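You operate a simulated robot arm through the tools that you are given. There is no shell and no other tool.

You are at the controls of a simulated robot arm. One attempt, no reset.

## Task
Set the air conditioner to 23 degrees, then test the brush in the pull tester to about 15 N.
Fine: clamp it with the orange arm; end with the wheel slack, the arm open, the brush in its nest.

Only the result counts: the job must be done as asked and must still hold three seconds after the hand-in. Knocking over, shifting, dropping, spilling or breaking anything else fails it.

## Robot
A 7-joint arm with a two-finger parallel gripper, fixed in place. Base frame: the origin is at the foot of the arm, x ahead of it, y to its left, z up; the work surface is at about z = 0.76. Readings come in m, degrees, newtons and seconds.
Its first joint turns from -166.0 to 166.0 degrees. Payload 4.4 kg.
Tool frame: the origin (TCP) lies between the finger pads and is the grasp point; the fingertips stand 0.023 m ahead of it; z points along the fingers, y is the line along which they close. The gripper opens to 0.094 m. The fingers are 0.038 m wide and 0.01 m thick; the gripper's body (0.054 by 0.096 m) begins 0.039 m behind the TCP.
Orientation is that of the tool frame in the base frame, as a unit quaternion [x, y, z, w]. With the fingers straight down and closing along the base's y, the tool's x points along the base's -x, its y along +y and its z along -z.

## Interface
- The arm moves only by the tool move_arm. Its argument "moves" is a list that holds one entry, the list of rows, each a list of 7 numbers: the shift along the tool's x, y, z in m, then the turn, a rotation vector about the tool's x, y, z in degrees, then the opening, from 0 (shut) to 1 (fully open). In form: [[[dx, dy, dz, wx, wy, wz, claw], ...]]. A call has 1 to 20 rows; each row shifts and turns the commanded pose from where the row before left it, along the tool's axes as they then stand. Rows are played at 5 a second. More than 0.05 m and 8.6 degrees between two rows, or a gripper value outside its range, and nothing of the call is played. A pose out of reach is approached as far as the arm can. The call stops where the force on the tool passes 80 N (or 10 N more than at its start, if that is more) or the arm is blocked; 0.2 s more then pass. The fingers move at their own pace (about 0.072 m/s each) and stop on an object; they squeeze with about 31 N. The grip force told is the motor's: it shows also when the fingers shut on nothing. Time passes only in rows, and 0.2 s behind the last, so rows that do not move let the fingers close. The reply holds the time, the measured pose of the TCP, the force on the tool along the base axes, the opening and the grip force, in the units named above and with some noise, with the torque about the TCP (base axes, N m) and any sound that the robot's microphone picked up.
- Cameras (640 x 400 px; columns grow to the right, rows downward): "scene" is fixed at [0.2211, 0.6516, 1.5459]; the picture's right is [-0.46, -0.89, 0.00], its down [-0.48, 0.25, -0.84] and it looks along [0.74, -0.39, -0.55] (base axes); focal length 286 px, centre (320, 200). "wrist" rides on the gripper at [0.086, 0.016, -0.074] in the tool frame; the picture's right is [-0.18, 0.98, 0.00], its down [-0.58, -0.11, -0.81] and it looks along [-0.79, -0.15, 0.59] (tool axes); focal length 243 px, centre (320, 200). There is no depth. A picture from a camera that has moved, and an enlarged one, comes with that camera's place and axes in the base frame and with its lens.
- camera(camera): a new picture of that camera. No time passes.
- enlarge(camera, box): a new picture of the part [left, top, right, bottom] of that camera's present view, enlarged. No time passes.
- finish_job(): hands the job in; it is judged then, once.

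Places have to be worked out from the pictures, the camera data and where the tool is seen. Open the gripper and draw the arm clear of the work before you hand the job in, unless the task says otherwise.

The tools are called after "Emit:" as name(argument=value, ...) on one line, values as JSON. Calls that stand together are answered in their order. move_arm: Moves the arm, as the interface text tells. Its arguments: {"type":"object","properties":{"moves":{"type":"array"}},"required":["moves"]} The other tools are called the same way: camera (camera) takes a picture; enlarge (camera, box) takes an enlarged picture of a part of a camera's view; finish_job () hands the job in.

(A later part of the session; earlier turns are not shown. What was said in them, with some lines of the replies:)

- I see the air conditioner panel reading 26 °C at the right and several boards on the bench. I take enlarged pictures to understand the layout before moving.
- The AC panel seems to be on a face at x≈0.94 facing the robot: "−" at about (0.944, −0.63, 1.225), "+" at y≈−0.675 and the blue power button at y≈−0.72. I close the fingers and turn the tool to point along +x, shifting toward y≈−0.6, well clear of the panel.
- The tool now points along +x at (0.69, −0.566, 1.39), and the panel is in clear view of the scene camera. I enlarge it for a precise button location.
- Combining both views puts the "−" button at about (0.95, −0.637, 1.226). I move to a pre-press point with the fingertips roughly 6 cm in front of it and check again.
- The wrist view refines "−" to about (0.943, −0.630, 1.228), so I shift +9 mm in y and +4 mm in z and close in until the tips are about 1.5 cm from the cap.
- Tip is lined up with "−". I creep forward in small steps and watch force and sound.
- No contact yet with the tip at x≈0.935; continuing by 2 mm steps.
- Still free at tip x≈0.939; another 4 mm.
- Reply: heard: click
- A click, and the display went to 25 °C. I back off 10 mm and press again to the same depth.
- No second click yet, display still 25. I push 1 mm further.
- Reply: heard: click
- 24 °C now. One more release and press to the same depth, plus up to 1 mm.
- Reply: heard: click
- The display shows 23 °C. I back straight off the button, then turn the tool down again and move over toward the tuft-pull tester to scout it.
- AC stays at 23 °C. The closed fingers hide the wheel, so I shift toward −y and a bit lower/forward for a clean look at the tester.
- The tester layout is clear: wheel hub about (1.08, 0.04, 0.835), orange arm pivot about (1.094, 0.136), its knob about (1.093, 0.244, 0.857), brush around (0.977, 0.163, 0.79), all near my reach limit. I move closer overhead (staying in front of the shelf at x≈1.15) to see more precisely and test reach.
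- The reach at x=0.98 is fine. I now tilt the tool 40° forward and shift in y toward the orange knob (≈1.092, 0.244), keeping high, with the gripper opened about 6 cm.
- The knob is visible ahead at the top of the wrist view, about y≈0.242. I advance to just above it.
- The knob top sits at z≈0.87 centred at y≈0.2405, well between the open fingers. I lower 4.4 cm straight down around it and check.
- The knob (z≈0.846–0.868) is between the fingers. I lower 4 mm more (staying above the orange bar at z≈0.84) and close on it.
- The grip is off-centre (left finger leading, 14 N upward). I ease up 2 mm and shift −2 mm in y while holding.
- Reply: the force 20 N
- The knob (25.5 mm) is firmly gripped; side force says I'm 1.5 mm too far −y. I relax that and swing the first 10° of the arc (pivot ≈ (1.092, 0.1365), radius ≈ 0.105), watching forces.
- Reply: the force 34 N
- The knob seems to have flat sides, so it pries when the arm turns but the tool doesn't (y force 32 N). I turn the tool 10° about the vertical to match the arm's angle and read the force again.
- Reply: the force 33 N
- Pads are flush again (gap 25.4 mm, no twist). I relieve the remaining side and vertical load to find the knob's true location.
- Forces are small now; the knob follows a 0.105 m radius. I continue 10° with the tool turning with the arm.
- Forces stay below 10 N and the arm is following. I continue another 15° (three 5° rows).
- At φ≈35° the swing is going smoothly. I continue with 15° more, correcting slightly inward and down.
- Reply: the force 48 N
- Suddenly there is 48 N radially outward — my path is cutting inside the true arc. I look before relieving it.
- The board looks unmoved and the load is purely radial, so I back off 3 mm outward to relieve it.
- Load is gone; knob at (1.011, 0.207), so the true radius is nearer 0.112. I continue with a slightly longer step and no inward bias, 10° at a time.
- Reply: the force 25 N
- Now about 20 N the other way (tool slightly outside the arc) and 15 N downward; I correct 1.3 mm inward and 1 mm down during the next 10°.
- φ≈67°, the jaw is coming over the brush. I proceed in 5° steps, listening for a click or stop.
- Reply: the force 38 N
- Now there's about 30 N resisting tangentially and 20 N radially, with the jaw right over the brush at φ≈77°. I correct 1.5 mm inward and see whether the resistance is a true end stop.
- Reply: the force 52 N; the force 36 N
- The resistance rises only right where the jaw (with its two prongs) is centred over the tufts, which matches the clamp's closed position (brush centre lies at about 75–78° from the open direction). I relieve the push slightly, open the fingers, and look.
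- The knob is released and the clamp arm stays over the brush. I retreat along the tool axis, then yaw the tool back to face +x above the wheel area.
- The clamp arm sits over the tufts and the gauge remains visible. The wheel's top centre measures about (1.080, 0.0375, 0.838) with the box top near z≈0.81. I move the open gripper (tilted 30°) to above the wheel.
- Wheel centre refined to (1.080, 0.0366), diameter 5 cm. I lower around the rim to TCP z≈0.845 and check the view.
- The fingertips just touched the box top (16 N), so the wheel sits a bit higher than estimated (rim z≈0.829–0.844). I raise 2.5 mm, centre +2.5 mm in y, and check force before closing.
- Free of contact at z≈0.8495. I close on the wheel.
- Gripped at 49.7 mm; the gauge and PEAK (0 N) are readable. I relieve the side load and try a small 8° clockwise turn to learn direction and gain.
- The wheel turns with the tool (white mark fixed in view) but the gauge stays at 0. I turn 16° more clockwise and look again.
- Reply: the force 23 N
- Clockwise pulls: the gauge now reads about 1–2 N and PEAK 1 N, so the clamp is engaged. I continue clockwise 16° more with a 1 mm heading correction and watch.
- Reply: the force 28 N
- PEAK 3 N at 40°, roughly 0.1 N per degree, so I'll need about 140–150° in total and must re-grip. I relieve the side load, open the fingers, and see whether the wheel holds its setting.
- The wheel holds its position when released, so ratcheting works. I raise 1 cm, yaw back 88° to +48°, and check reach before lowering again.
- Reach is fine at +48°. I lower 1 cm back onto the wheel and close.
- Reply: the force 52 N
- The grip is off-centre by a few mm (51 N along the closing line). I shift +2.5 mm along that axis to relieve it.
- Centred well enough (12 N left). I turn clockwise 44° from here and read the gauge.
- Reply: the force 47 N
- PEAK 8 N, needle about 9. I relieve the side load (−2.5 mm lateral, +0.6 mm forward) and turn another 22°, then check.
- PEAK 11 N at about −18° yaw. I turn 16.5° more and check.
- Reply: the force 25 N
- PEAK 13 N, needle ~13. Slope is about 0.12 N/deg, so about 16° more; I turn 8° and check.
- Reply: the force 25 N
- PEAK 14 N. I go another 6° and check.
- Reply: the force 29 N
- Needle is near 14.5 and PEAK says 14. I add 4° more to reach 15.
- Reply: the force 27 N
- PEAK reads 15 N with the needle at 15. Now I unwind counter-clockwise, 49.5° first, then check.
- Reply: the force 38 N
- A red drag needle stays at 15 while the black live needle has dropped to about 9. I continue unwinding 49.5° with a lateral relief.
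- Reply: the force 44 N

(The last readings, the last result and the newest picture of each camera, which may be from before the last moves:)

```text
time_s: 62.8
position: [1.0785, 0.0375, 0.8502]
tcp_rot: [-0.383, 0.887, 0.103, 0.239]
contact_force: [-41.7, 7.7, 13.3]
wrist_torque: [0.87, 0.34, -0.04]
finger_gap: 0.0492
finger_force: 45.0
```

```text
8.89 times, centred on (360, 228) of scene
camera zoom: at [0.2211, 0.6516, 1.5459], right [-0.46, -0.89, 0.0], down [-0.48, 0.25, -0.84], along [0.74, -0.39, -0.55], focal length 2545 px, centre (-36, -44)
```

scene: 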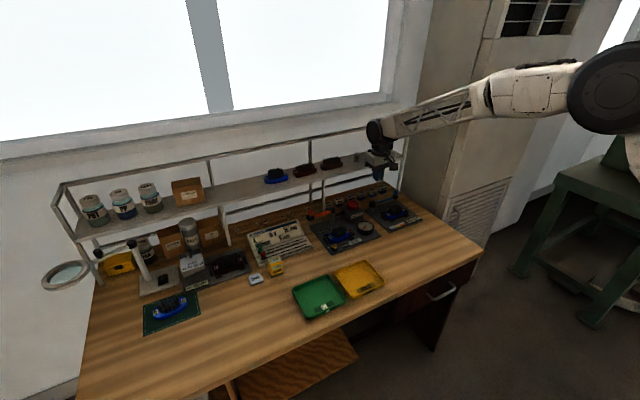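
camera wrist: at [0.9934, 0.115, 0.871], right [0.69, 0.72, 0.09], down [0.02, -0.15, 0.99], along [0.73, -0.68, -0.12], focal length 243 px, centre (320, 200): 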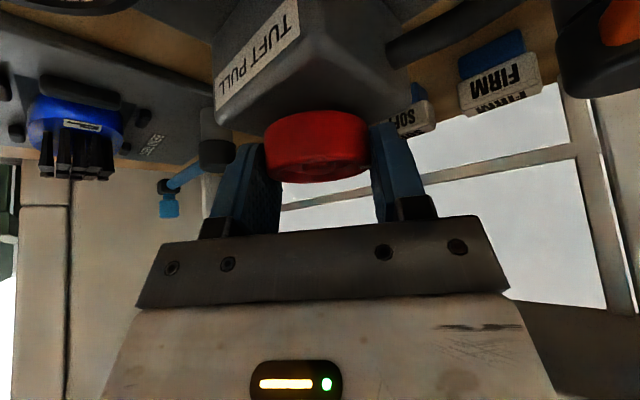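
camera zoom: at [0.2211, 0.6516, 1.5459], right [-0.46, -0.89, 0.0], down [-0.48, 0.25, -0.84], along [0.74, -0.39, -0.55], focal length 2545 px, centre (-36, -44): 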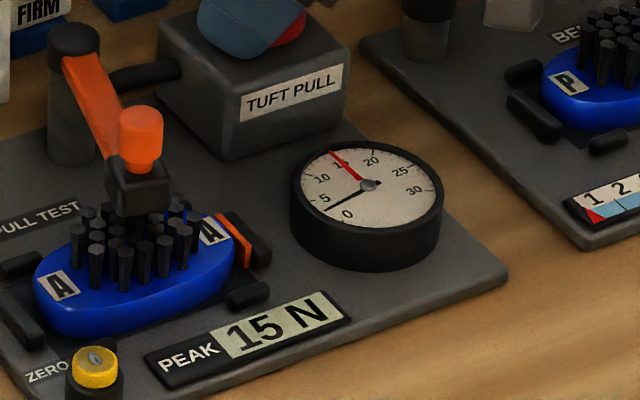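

The live needle is at about 3 N. I relieve the side load, open, raise 1 cm, and yaw back 88° for the last unwinding stroke.

Emit:
move_arm(moves=[[[0.0004, 0.001, -0.0002, 0, 0, 0, 0.3], [0, 0.001, 0, 0, 0, 0, 0.3], [0, 0, 0, 0, 0, 0, 0.55], [0, 0, 0, 0, 0, 0, 0.75], [0, 0, 0, 0, 0, 0, 0.75], [-0.005, 0, -0.0087, 0, 0, 0, 0.75], [0, 0, 0, 4, 0, 6.93, 0.75], [0, 0, 0, 4, 0, 6.93, 0.75], [0, 0, 0, 4, 0, 6.93, 0.75], [0, 0, 0, 4, 0, 6.93, 0.75], [0, 0, 0, 4, 0, 6.93, 0.75], [0, 0, 0, 4, 0, 6.93, 0.75], [0, 0, 0, 4, 0, 6.93, 0.75], [0, 0, 0, 4, 0, 6.93, 0.75], [0, 0, 0, 4, 0, 6.93, 0.75], [0, 0, 0, 4, 0, 6.93, 0.75], [0, 0, 0, 0, 0, 0, 0.75]]])

Emit:
camera(camera="wrist")

Emit:
enlarge(camera="scene", box=[330, 205, 390, 250])

```text
time_s: 66.4
position: [1.0762, 0.0374, 0.8594]
tcp_rot: [0.279, 0.925, -0.075, 0.248]
contact_force: [0.0, -0.3, -0.2]
wrist_torque: [-0.02, 0.01, 0.0]
finger_gap: 0.0705
finger_force: 0.1
```

```text
taken
camera wrist: at [0.9923, 0.1133, 0.8801], right [0.68, 0.73, 0.09], down [0.02, -0.14, 0.99], along [0.74, -0.67, -0.11], focal length 243 px, centre (320, 200)
```

wrist: 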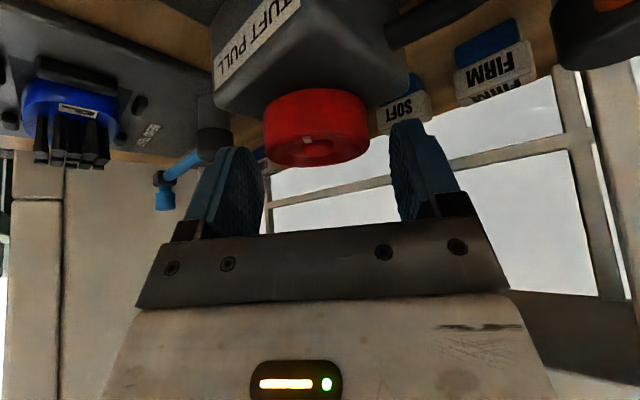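

```text
8.89 times, centred on (360, 228) of scene
camera zoom: at [0.2211, 0.6516, 1.5459], right [-0.46, -0.89, 0.0], down [-0.48, 0.25, -0.84], along [0.74, -0.39, -0.55], focal length 2545 px, centre (-36, -44)
```

zoom: 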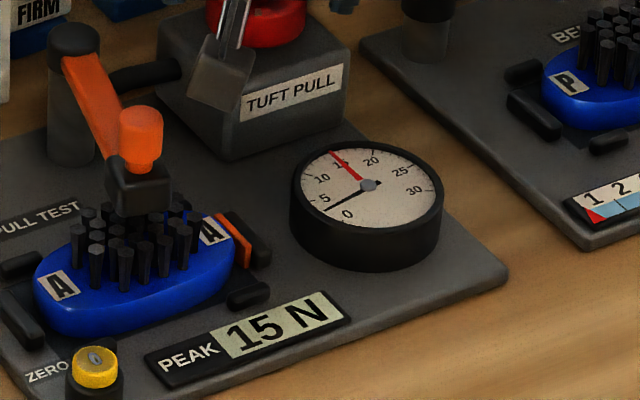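

The wheel's white mark shows it's about 34° from its starting orientation, consistent with my yaw. I lower and grip again, checking centring.

Emit:
move_arm(moves=[[[0.0025, 0, 0.0043, 0, 0, 0, 0.75], [0.0023, 0, 0.004, 0, 0, 0, 0.75], [0, 0, 0, 0, 0, 0, 0.6], [0, 0, 0, 0, 0, 0, 0.5], [0, 0, 0, 0, 0, 0, 0.3], [0, 0, 0, 0, 0, 0, 0.3]]])

Emit:
enlarge(camera="scene", box=[330, 205, 390, 250])

```text
time_s: 67.8
position: [1.0766, 0.0372, 0.8492]
tcp_rot: [0.278, 0.925, -0.074, 0.248]
contact_force: [-6.6, -4.1, 1.2]
wrist_torque: [0.49, -0.15, -0.01]
finger_gap: 0.0496
finger_force: 45.0
```

```text
8.89 times, centred on (360, 228) of scene
camera zoom: at [0.2211, 0.6516, 1.5459], right [-0.46, -0.89, 0.0], down [-0.48, 0.25, -0.84], along [0.74, -0.39, -0.55], focal length 2545 px, centre (-36, -44)
```

zoom: 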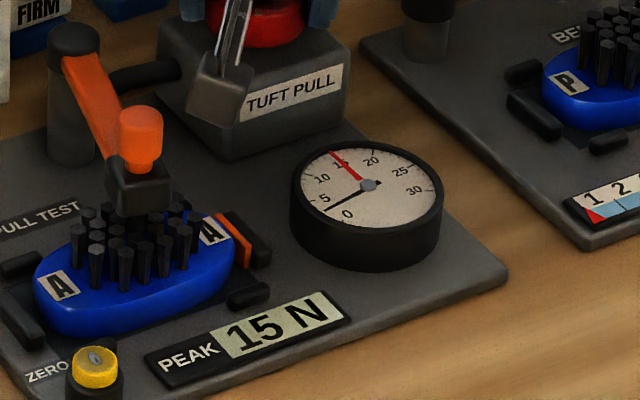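

Well centred. I unwind 30° counter-clockwise.

Emit:
move_arm(moves=[[[0, 0, 0, -2.5, 0, -4.33, 0.3], [0, 0, 0, -2.5, 0, -4.33, 0.3], [0, 0, 0, -2.5, 0, -4.33, 0.3], [0, 0, 0, -2.5, 0, -4.33, 0.3], [0, 0, 0, -2.5, 0, -4.33, 0.3], [0, 0, 0, -2.5, 0, -4.33, 0.3], [0, 0, 0, 0, 0, 0, 0.3]]])

Emit:
enlarge(camera="scene", box=[330, 205, 390, 250])

Emit:
camera(camera="wrist")

```text
time_s: 69.4
position: [1.0765, 0.0366, 0.8507]
tcp_rot: [0.028, 0.966, -0.009, 0.258]
contact_force: [0.1, -13.5, -2.7]
wrist_torque: [-0.04, 0.19, -0.01]
finger_gap: 0.0498
finger_force: 45.5
```

```text
8.89 times, centred on (360, 228) of scene
camera zoom: at [0.2211, 0.6516, 1.5459], right [-0.46, -0.89, 0.0], down [-0.48, 0.25, -0.84], along [0.74, -0.39, -0.55], focal length 2545 px, centre (-36, -44)
```

zoom: 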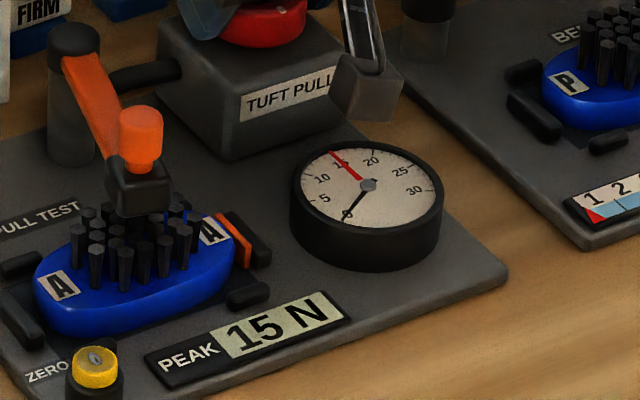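

```text
taken
camera wrist: at [0.9659, 0.0606, 0.8711], right [0.22, 0.97, 0.09], down [0.09, -0.11, 0.99], along [0.97, -0.21, -0.12], focal length 243 px, centre (320, 200)
```

wrist: 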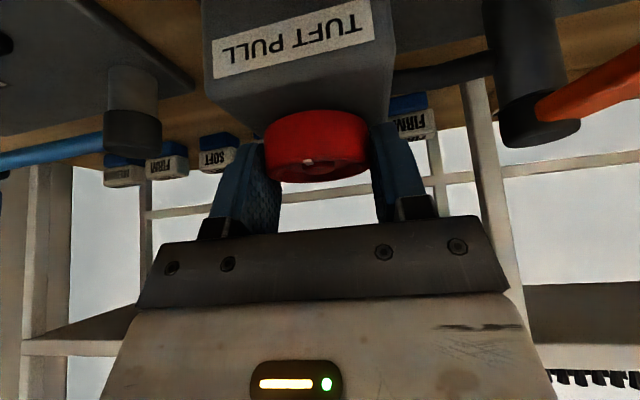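

The live needle is at 0. I turn 4° more to return the wheel fully to its original slack position, then check.

Emit:
move_arm(moves=[[[0, -0.0008, 0, -1, 0, -1.73, 0.3], [0, 0, 0, -1, 0, -1.73, 0.3], [0, 0, 0, 0, 0, 0, 0.3]]])

Emit:
enlarge(camera="scene", box=[355, 215, 380, 235])

```text
time_s: 70.2
position: [1.0747, 0.038, 0.8504]
tcp_rot: [-0.004, 0.966, 0.001, 0.259]
contact_force: [0.3, 1.7, -4.3]
wrist_torque: [0.78, -0.09, -0.75]
finger_gap: 0.0497
finger_force: 44.5
```

```text
16.00 times, centred on (368, 225) of scene
camera zoom: at [0.2211, 0.6516, 1.5459], right [-0.46, -0.89, 0.0], down [-0.48, 0.25, -0.84], along [0.74, -0.39, -0.55], focal length 4581 px, centre (-440, -200)
```

zoom: 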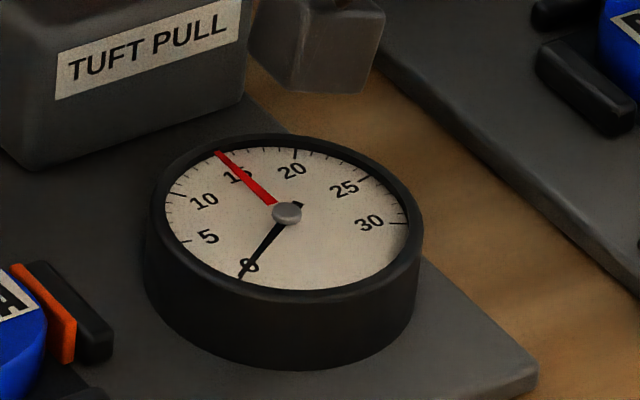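

The wheel reached its end stop (−0.75 N·m) and the live needle is at 0, so it's slack with PEAK held at 15. I open, retreat from the wheel, and reorient to approach the orange knob (tilt 40°, yaw 78°).

Emit:
move_arm(moves=[[[0, 0, 0, 0, 0, 0, 0.5], [0, 0, 0, 0, 0, 0, 0.75], [0, 0, 0, 0, 0, 0, 0.75], [0, 0, -0.02, 0, 0, 0, 0.75], [0, 0, -0.035, 0, 0, 0, 0.75], [0, 0, -0.035, 0, 0, 0, 0.7], [0, 0, 0, 0, -5, 0, 0.65], [0, 0, 0, 0, -5, 0, 0.65], [0.0135, 0.0244, -0.0309, 0, 0, 0, 0.65], [0.0135, 0.0244, -0.0309, 0, 0, 0, 0.65], [0, 0, 0, -5.015, 0, -5.975, 0.65], [0, 0, 0, -5.015, 0, -5.975, 0.65], [0, 0, 0, -5.015, 0, -5.975, 0.65], [0, 0, 0, -5.015, 0, -5.975, 0.65], [0, 0, 0, -5.015, 0, -5.975, 0.65], [0, 0, 0, -5.015, 0, -5.975, 0.65], [0, 0, 0, -5.015, 0, -5.975, 0.65], [0, 0, 0, -5.015, 0, -5.975, 0.65], [0, 0, 0, -5.015, 0, -5.975, 0.65], [0, 0, 0, -5.015, 0, -5.975, 0.65]]])

Emit:
camera(camera="wrist")

Emit:
enlarge(camera="scene", box=[300, 180, 400, 255])

```text
time_s: 74.4
position: [0.9721, 0.0839, 0.9572]
tcp_rot: [-0.595, 0.727, 0.217, 0.265]
contact_force: [-0.4, 0.6, -1.0]
wrist_torque: [0.0, 0.0, 0.02]
finger_gap: 0.0613
finger_force: 0.0
```

```text
taken
camera wrist: at [0.9327, -0.024, 0.9586], right [-0.94, 0.33, 0.12], down [0.09, -0.09, 0.99], along [0.34, 0.94, 0.06], focal length 243 px, centre (320, 200)
```

wrist: 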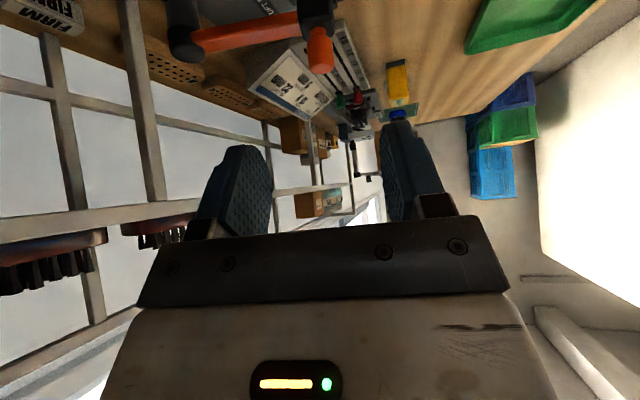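

```text
5.33 times, centred on (350, 218) of scene
camera zoom: at [0.2211, 0.6516, 1.5459], right [-0.46, -0.89, 0.0], down [-0.48, 0.25, -0.84], along [0.74, -0.39, -0.55], focal length 1527 px, centre (160, 107)
```

zoom: 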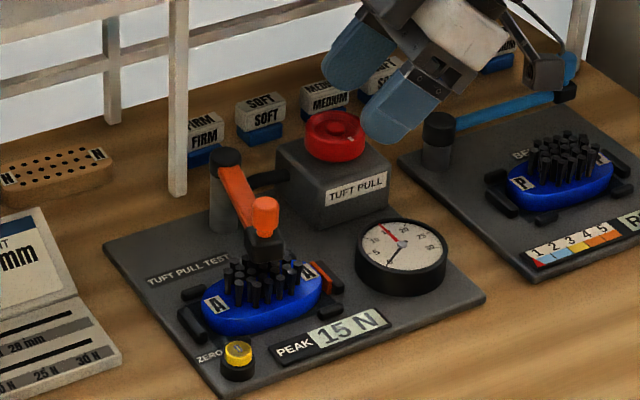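

PEAK still 15 N, board unmoved. The knob is at about (0.986, 0.161), ~2 mm to +lateral; I advance most of the way along the tool axis and recheck.

Emit:
move_arm(moves=[[[-0.001, 0.0008, 0.035, 0, 0, 0, 0.65], [-0.001, 0.0007, 0.035, 0, 0, 0, 0.65], [0, 0, 0, 0, 0, 0, 0.65]]])

Emit:
camera(camera="wrist")

```text
time_s: 75.2
position: [0.9796, 0.1311, 0.9072]
tcp_rot: [-0.594, 0.728, 0.216, 0.265]
contact_force: [0.4, -0.3, 0.6]
wrist_torque: [-0.01, 0.01, 0.0]
finger_gap: 0.0609
finger_force: 0.1
```

```text
taken
camera wrist: at [0.9407, 0.0232, 0.9087], right [-0.93, 0.34, 0.12], down [0.09, -0.09, 0.99], along [0.34, 0.94, 0.06], focal length 243 px, centre (320, 200)
```

wrist: 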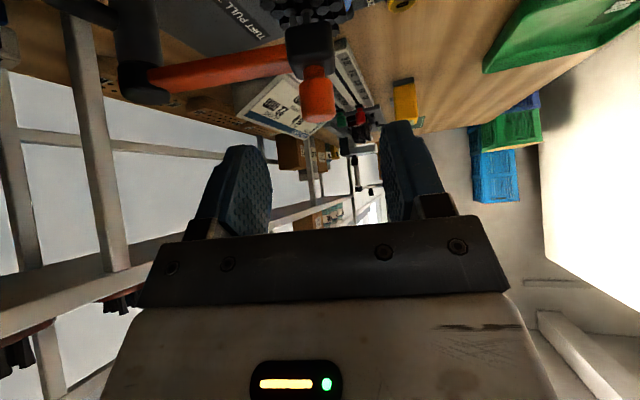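

Centred on the knob. I advance the last 5 cm along the tool axis to straddle it.

Emit:
move_arm(moves=[[[0, 0, 0.02, 0, 0, 0, 0.65], [0.0002, 0, 0.018, 0, 0, 0, 0.65], [0.0003, 0, 0.0128, 0, 0, 0, 0.65], [0, 0, 0, 0, 0, 0, 0.65]]])

Emit:
camera(camera="wrist")

```text
time_s: 76.2
position: [0.9861, 0.1636, 0.8672]
tcp_rot: [-0.595, 0.727, 0.216, 0.265]
contact_force: [-0.6, -1.8, 9.8]
wrist_torque: [-0.14, -0.32, -0.14]
finger_gap: 0.0612
finger_force: 0.0
```

```text
taken
camera wrist: at [0.9482, 0.0552, 0.869], right [-0.93, 0.34, 0.12], down [0.09, -0.09, 0.99], along [0.34, 0.94, 0.06], focal length 243 px, centre (320, 200)
```

wrist: 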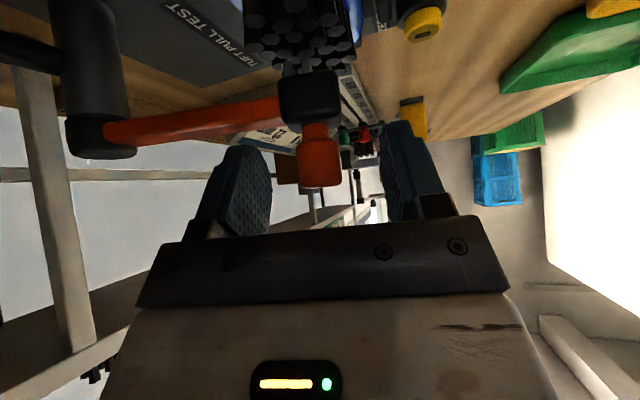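

A light touch (10 N) on the bar; I raise 2 mm and close on the knob.

Emit:
move_arm(moves=[[[-0.0013, 0, -0.0015, 0, 0, 0, 0.65], [0, 0, 0, 0, 0, 0, 0.4], [0, 0, 0, 0, 0, 0, 0.15], [0, 0, 0, 0, 0, 0, 0.0], [0, 0, 0, 0, 0, 0, 0.0]]])

```text
time_s: 77.4
position: [0.9859, 0.1623, 0.868]
tcp_rot: [-0.594, 0.728, 0.215, 0.264]
contact_force: [6.4, -5.1, -9.4]
wrist_torque: [-0.2, -0.16, -0.42]
finger_gap: 0.0253
finger_force: 45.8
```

Gripped (25.3 mm) with small forces. I begin swinging the arm back open, 10° first, turning the tool with it.

Emit:
move_arm(moves=[[[-0.0073, -0.001, 0.0061, 3.215, 0, 3.83, 0.0], [-0.0073, -0.001, 0.0061, 3.215, 0, 3.83, 0.0], [0, 0, 0, 0, 0, 0, 0.0]]])

```text
time_s: 78.2
position: [0.99, 0.1781, 0.8686]
tcp_rot: [-0.528, 0.778, 0.192, 0.282]
contact_force: [33.5, -21.6, -25.6]
wrist_torque: [-0.56, -0.75, -0.55]
finger_gap: 0.0253
finger_force: 44.9
```

Radial load 39 N (tool slightly outside) and 26 N down; I correct 1.7 mm inward and 1 mm down.

Emit:
move_arm(moves=[[[0.0006, -0.0017, 0.0008, 0, 0, 0, 0.0], [0, 0, 0, 0, 0, 0, 0.0]]])

```text
time_s: 78.8
position: [0.9919, 0.1801, 0.8693]
tcp_rot: [-0.529, 0.776, 0.194, 0.283]
contact_force: [-3.7, -2.0, 0.3]
wrist_torque: [-0.08, 0.18, -0.38]
finger_gap: 0.0253
finger_force: 44.9
```

Relieved. I continue 10° with slightly more inward motion.

Emit:
move_arm(moves=[[[-0.0073, -0.0015, 0.0061, 3.215, 0, 3.83, 0.0], [-0.0073, -0.0015, 0.0061, 3.215, 0, 3.83, 0.0], [0, 0, 0, 0, 0, 0, 0.0]]])

```text
time_s: 79.6
position: [1.0018, 0.1966, 0.8689]
tcp_rot: [-0.459, 0.82, 0.167, 0.298]
contact_force: [-30.6, 21.5, 19.2]
wrist_torque: [0.65, 0.89, -0.12]
finger_gap: 0.0257
finger_force: 45.0
```

Now 37 N the other way; I correct +1.6 mm outward while continuing 5°.

Emit:
move_arm(moves=[[[-0.0005, 0.0016, -0.0006, 0, 0, 0, 0.0], [-0.0073, -0.0008, 0.0061, 3.215, 0, 3.83, 0.0], [0, 0, 0, 0, 0, 0, 0.0]]])

```text
time_s: 80.4
position: [1.0069, 0.2034, 0.8676]
tcp_rot: [-0.422, 0.84, 0.153, 0.304]
contact_force: [-26.3, 17.1, 10.5]
wrist_torque: [0.48, 0.83, -0.46]
finger_gap: 0.0254
finger_force: 45.3
```

Emit:
move_arm(moves=[[[-0.0002, 0.0016, -0.0003, 0, 0, 0, 0.0], [-0.0073, -0.0004, 0.0061, 3.215, 0, 3.83, 0.0], [-0.0073, -0.0004, 0.0061, 3.215, 0, 3.83, 0.0], [0, 0, 0, 0, 0, 0, 0.0]]])

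```text
time_s: 81.4
position: [1.0198, 0.2157, 0.8686]
tcp_rot: [-0.347, 0.873, 0.126, 0.318]
contact_force: [19.0, -29.7, -1.7]
wrist_torque: [-0.81, -0.51, -0.48]
finger_gap: 0.025
finger_force: 45.5
```

Emit:
move_arm(moves=[[[0, -0.0018, 0, 0, 0, 0, 0.0], [-0.0073, -0.0008, 0.0061, 3.215, 0, 3.83, 0.0], [0, 0, 0, 0, 0, 0, 0.0]]])

```text
time_s: 82.2
position: [1.028, 0.2222, 0.8684]
tcp_rot: [-0.308, 0.888, 0.111, 0.324]
contact_force: [25.2, -44.7, -0.9]
wrist_torque: [-1.27, -0.6, -0.48]
finger_gap: 0.0255
finger_force: 45.0
```

Radial load 51 N outward-side; I correct 3 mm inward before continuing.

Emit:
move_arm(moves=[[[0, -0.0015, 0, 0, 0, 0, 0.0], [0, -0.0012, 0, 0, 0, 0, 0.0], [0, 0, 0, 0, 0, 0, 0.0]]])

```text
time_s: 83.0
position: [1.0282, 0.2233, 0.8684]
tcp_rot: [-0.309, 0.887, 0.113, 0.323]
contact_force: [6.9, -16.2, 5.5]
wrist_torque: [-0.4, -0.22, -0.29]
finger_gap: 0.0253
finger_force: 45.1
```

Emit:
move_arm(moves=[[[0, -0.0012, 0, 0, 0, 0, 0.0], [-0.0073, -0.0012, 0.0061, 3.215, 0, 3.83, 0.0], [-0.0073, -0.0012, 0.0061, 3.215, 0, 3.83, 0.0], [0, 0, 0, 0, 0, 0, 0.0]]])

Emit:
enlarge(camera="scene", box=[300, 180, 400, 255])

```text
time_s: 84.0
position: [1.047, 0.2308, 0.8694]
tcp_rot: [-0.231, 0.911, 0.084, 0.331]
contact_force: [-17.2, 33.3, 10.2]
wrist_torque: [1.01, 0.22, -0.28]
finger_gap: 0.0253
finger_force: 44.9
```

```text
5.33 times, centred on (350, 218) of scene
camera zoom: at [0.2211, 0.6516, 1.5459], right [-0.46, -0.89, 0.0], down [-0.48, 0.25, -0.84], along [0.74, -0.39, -0.55], focal length 1527 px, centre (160, 107)
```

zoom: 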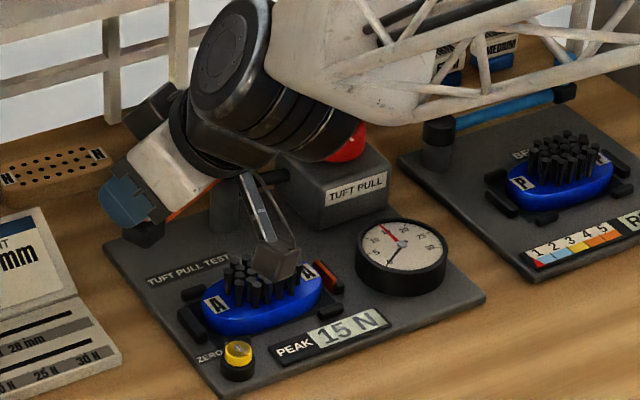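

The arm is following (φ≈26°), PEAK still 15. I correct +2.5 mm and continue 10°.

Emit:
move_arm(moves=[[[-0.0003, 0.0025, -0.0003, 0, 0, 0, 0.0], [-0.0073, -0.0004, 0.0061, 3.215, 0, 3.83, 0.0], [0, 0, 0, 0, 0, 0, 0.0]]])

```text
time_s: 84.8
position: [1.0538, 0.2348, 0.8685]
tcp_rot: [-0.191, 0.92, 0.07, 0.335]
contact_force: [-6.5, 7.9, 0.9]
wrist_torque: [0.35, -0.2, -0.39]
finger_gap: 0.0254
finger_force: 44.8
```

Forces are small again. I continue two more 5° steps.

Emit:
move_arm(moves=[[[-0.0073, -0.0003, 0.0061, 3.215, 0, 3.83, 0.0], [-0.0073, -0.0005, 0.0061, 3.215, 0, 3.83, 0.0], [0, 0, 0, 0, 0, 0, 0.0]]])

```text
time_s: 85.6
position: [1.0748, 0.2395, 0.8686]
tcp_rot: [-0.109, 0.933, 0.039, 0.34]
contact_force: [-0.1, -14.8, 0.1]
wrist_torque: [-0.51, 0.17, -0.32]
finger_gap: 0.0257
finger_force: 44.9
```

Emit:
move_arm(moves=[[[-0.0073, -0.0015, 0.0061, 3.215, 0, 3.83, 0.0], [0, 0, 0, 0, 0, 0, 0.0]]])

```text
time_s: 86.2
position: [1.0813, 0.2411, 0.8698]
tcp_rot: [-0.069, 0.937, 0.025, 0.341]
contact_force: [0.3, -44.1, 1.6]
wrist_torque: [-1.24, -0.4, -0.26]
finger_gap: 0.0257
finger_force: 45.4
```

Emit:
move_arm(moves=[[[0, -0.0015, 0, 0, 0, 0, 0.0], [0, -0.0012, 0, 0, 0, 0, 0.0], [0, 0, 0, 0, 0, 0, 0.0]]])

Emit:
camera(camera="wrist")

```text
time_s: 87.0
position: [1.0814, 0.2412, 0.8688]
tcp_rot: [-0.07, 0.938, 0.026, 0.34]
contact_force: [-3.0, -36.2, -3.4]
wrist_torque: [-1.04, 0.37, -0.53]
finger_gap: 0.0257
finger_force: 44.6
```

```text
taken
camera wrist: at [0.967, 0.2407, 0.8702], right [0.0, 0.99, 0.12], down [-0.05, -0.12, 0.99], along [1.0, 0.0, 0.06], focal length 243 px, centre (320, 200)
```

wrist: 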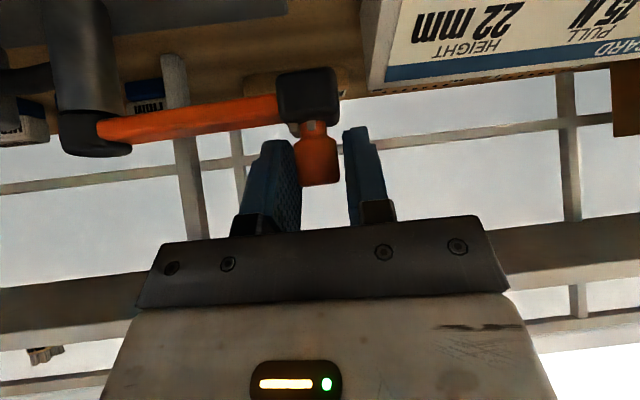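

Emit:
move_arm(moves=[[[0, -0.0015, 0, 0, 0, 0, 0.0], [0, 0, 0, 0, 0, 0, 0.0], [0, 0, 0, 0, 0, 0, 0.0]]])

```text
time_s: 87.8
position: [1.0822, 0.2407, 0.8689]
tcp_rot: [-0.069, 0.938, 0.025, 0.34]
contact_force: [-3.0, -4.2, -14.1]
wrist_torque: [-0.15, 0.14, -0.34]
finger_gap: 0.0255
finger_force: 44.8
```

Relieved; about 5° remain to the original open position. I take a 4.5° step.

Emit:
move_arm(moves=[[[-0.0033, -0.0004, 0.0028, 1.45, 0, 1.72, 0.0], [-0.0033, -0.0004, 0.0028, 1.45, 0, 1.72, 0.0], [0, 0, 0, 0, 0, 0, 0.0]]])

```text
time_s: 88.6
position: [1.0902, 0.2405, 0.8691]
tcp_rot: [-0.034, 0.94, 0.012, 0.34]
contact_force: [-22.6, 3.4, -11.1]
wrist_torque: [-0.03, 0.39, -0.36]
finger_gap: 0.0255
finger_force: 45.2
```

Resistance of 23 N along +x at φ≈0.7° — the arm is back against its open stop. I ease off slightly, open the fingers, and look.

Emit:
move_arm(moves=[[[0.0002, 0, -0.0002, 0, 0, 0, 0.0], [0, 0, 0, 0, 0, 0, 0.3], [0, 0, 0, 0, 0, 0, 0.6], [0, 0, 0, 0, 0, 0, 0.65]]])

Emit:
camera(camera="wrist")

Emit:
enlarge(camera="scene", box=[300, 180, 400, 255])

```text
time_s: 89.6
position: [1.0912, 0.2401, 0.8695]
tcp_rot: [-0.033, 0.939, 0.012, 0.343]
contact_force: [-0.2, 0.3, 0.3]
wrist_torque: [0.03, -0.02, 0.01]
finger_gap: 0.0612
finger_force: 0.0
```

```text
taken
camera wrist: at [0.9771, 0.2491, 0.871], right [0.07, 0.99, 0.12], down [-0.07, -0.11, 0.99], along [1.0, -0.08, 0.06], focal length 243 px, centre (320, 200)
```

wrist: 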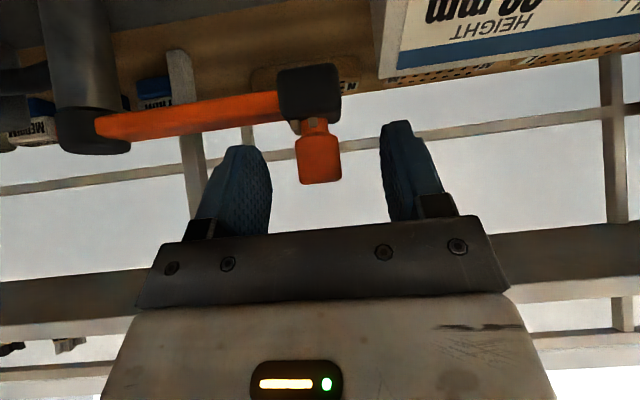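

```text
5.33 times, centred on (350, 218) of scene
camera zoom: at [0.2211, 0.6516, 1.5459], right [-0.46, -0.89, 0.0], down [-0.48, 0.25, -0.84], along [0.74, -0.39, -0.55], focal length 1527 px, centre (160, 107)
```

zoom: 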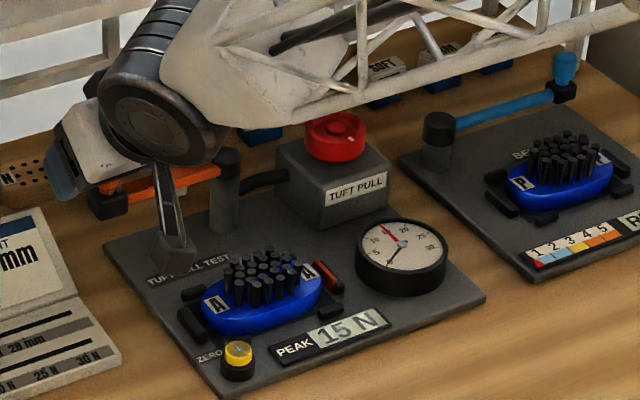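

The arm is open and released. I retreat along the tool axis, up and back clear of the bench, then straighten the tool.

Emit:
move_arm(moves=[[[0, 0, -0.02, 0, 0, 0, 0.65], [0, 0, -0.04, 0, 0, 0, 0.65], [0, 0, -0.045, 0, 0, 0, 0.65], [0, 0, -0.045, 0, 0, 0, 0.65], [0, 0, -0.045, 0, 0, 0, 0.65], [0, 0, -0.045, 0, 0, 0, 0.65], [0, 0, -0.045, 0, 0, 0, 0.65], [0, 0, -0.045, 0, 0, 0, 0.65], [0, -0.045, -0.01, 0, 8, 0, 0.65], [0, -0.045, -0.01, 0, 8, 0, 0.65], [0, -0.045, -0.01, 0, 8, 0, 0.65], [0, -0.045, -0.01, 0, 8, 0, 0.65], [0, -0.045, -0.01, 0, 8, 0, 0.65], [0, -0.045, -0.02, 0, 0, 0, 0.65], [0, -0.045, -0.02, 0, 0, 0, 0.65], [0, -0.04, -0.02, 0, 0, 0, 0.8], [0, 0, 0, 0, 0, 0, 1.0]]])

Emit:
camera(camera="scene")

Emit:
camera(camera="wrist")

Emit:
enlarge(camera="scene", box=[300, 180, 400, 255])

Emit:
enlarge(camera="scene", box=[480, 60, 560, 120])

```text
time_s: 93.2
position: [0.8882, -0.1317, 1.2273]
tcp_rot: [-0.034, 0.999, 0.0, -0.001]
contact_force: [0.0, 0.3, -0.1]
wrist_torque: [0.0, 0.04, 0.01]
finger_gap: 0.0938
finger_force: 0.1
```

```text
taken
```

scene: 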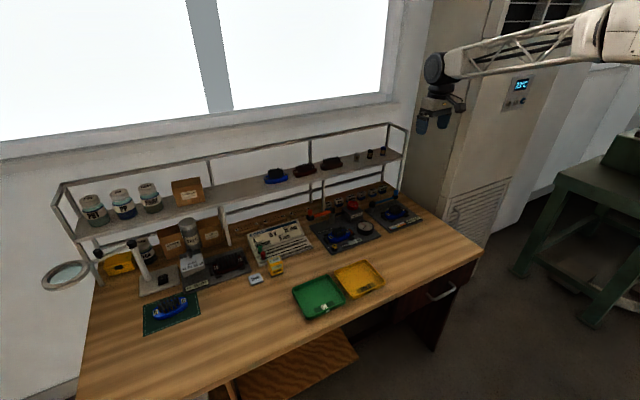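

```text
taken
camera wrist: at [0.8007, -0.1205, 1.3013], right [0.12, 0.99, 0.0], down [0.59, -0.07, 0.81], along [0.8, -0.09, -0.59], focal length 243 px, centre (320, 200)
```

wrist: 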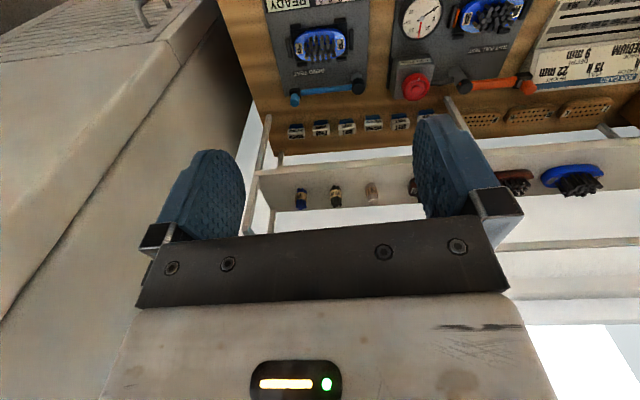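

```text
5.33 times, centred on (350, 218) of scene
camera zoom: at [0.2211, 0.6516, 1.5459], right [-0.46, -0.89, 0.0], down [-0.48, 0.25, -0.84], along [0.74, -0.39, -0.55], focal length 1527 px, centre (160, 107)
```

zoom: 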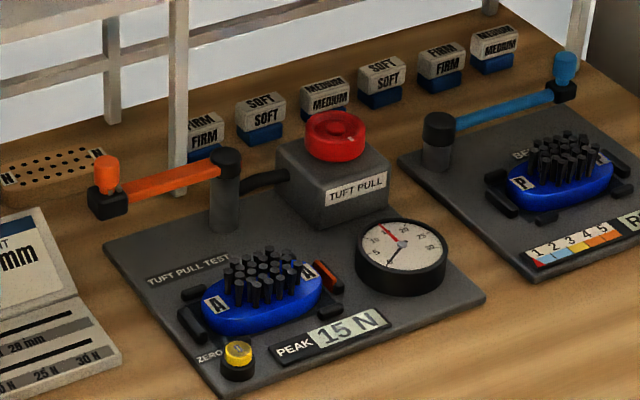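

```text
6.67 times, centred on (520, 90) of scene
camera zoom: at [0.2211, 0.6516, 1.5459], right [-0.46, -0.89, 0.0], down [-0.48, 0.25, -0.84], along [0.74, -0.39, -0.55], focal length 1909 px, centre (-1013, 933)
```

zoom: 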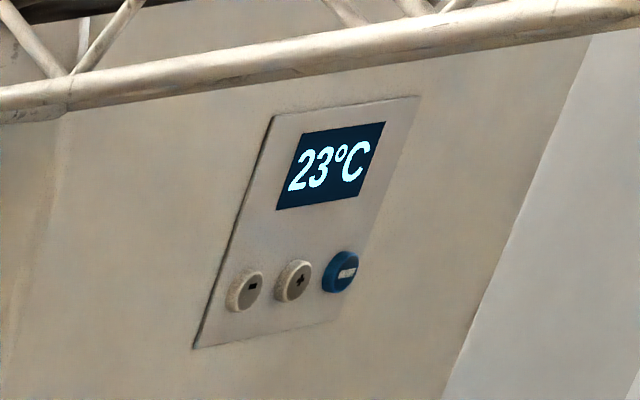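

AC shows 23 °C, PEAK holds 15 N, the live needle is at 0 with the wheel at its slack stop, the orange arm is back in its open position, the brush sits in its nest, and the robot is clear with the gripper open. I hand the job in.

Emit:
finish_job()

```text
The job is handed in.
```

The air conditioner is set to 23 °C and the brush has been pull-tested to 15 N. I've handed the job in, but no pass or fail has come back yet.

- **Air conditioner:** I pressed "−" three times, and the display reads 23 °C.
- **Pull test:** I clamped brush A with the orange arm and turned the red wheel clockwise until PEAK read 15 N. PEAK still shows 15 N.
- **End state:** The wheel is back at its stop with the live needle on 0. The orange arm is fully open, where it started, and the brush is in its nest.
- **Surroundings:** In the last pictures the tester board looks unmoved and nothing else looks disturbed. The gripper is open and clear of the bench.

While I swung the orange arm, the side load on the tool reached about 50 N at times before I corrected the path.
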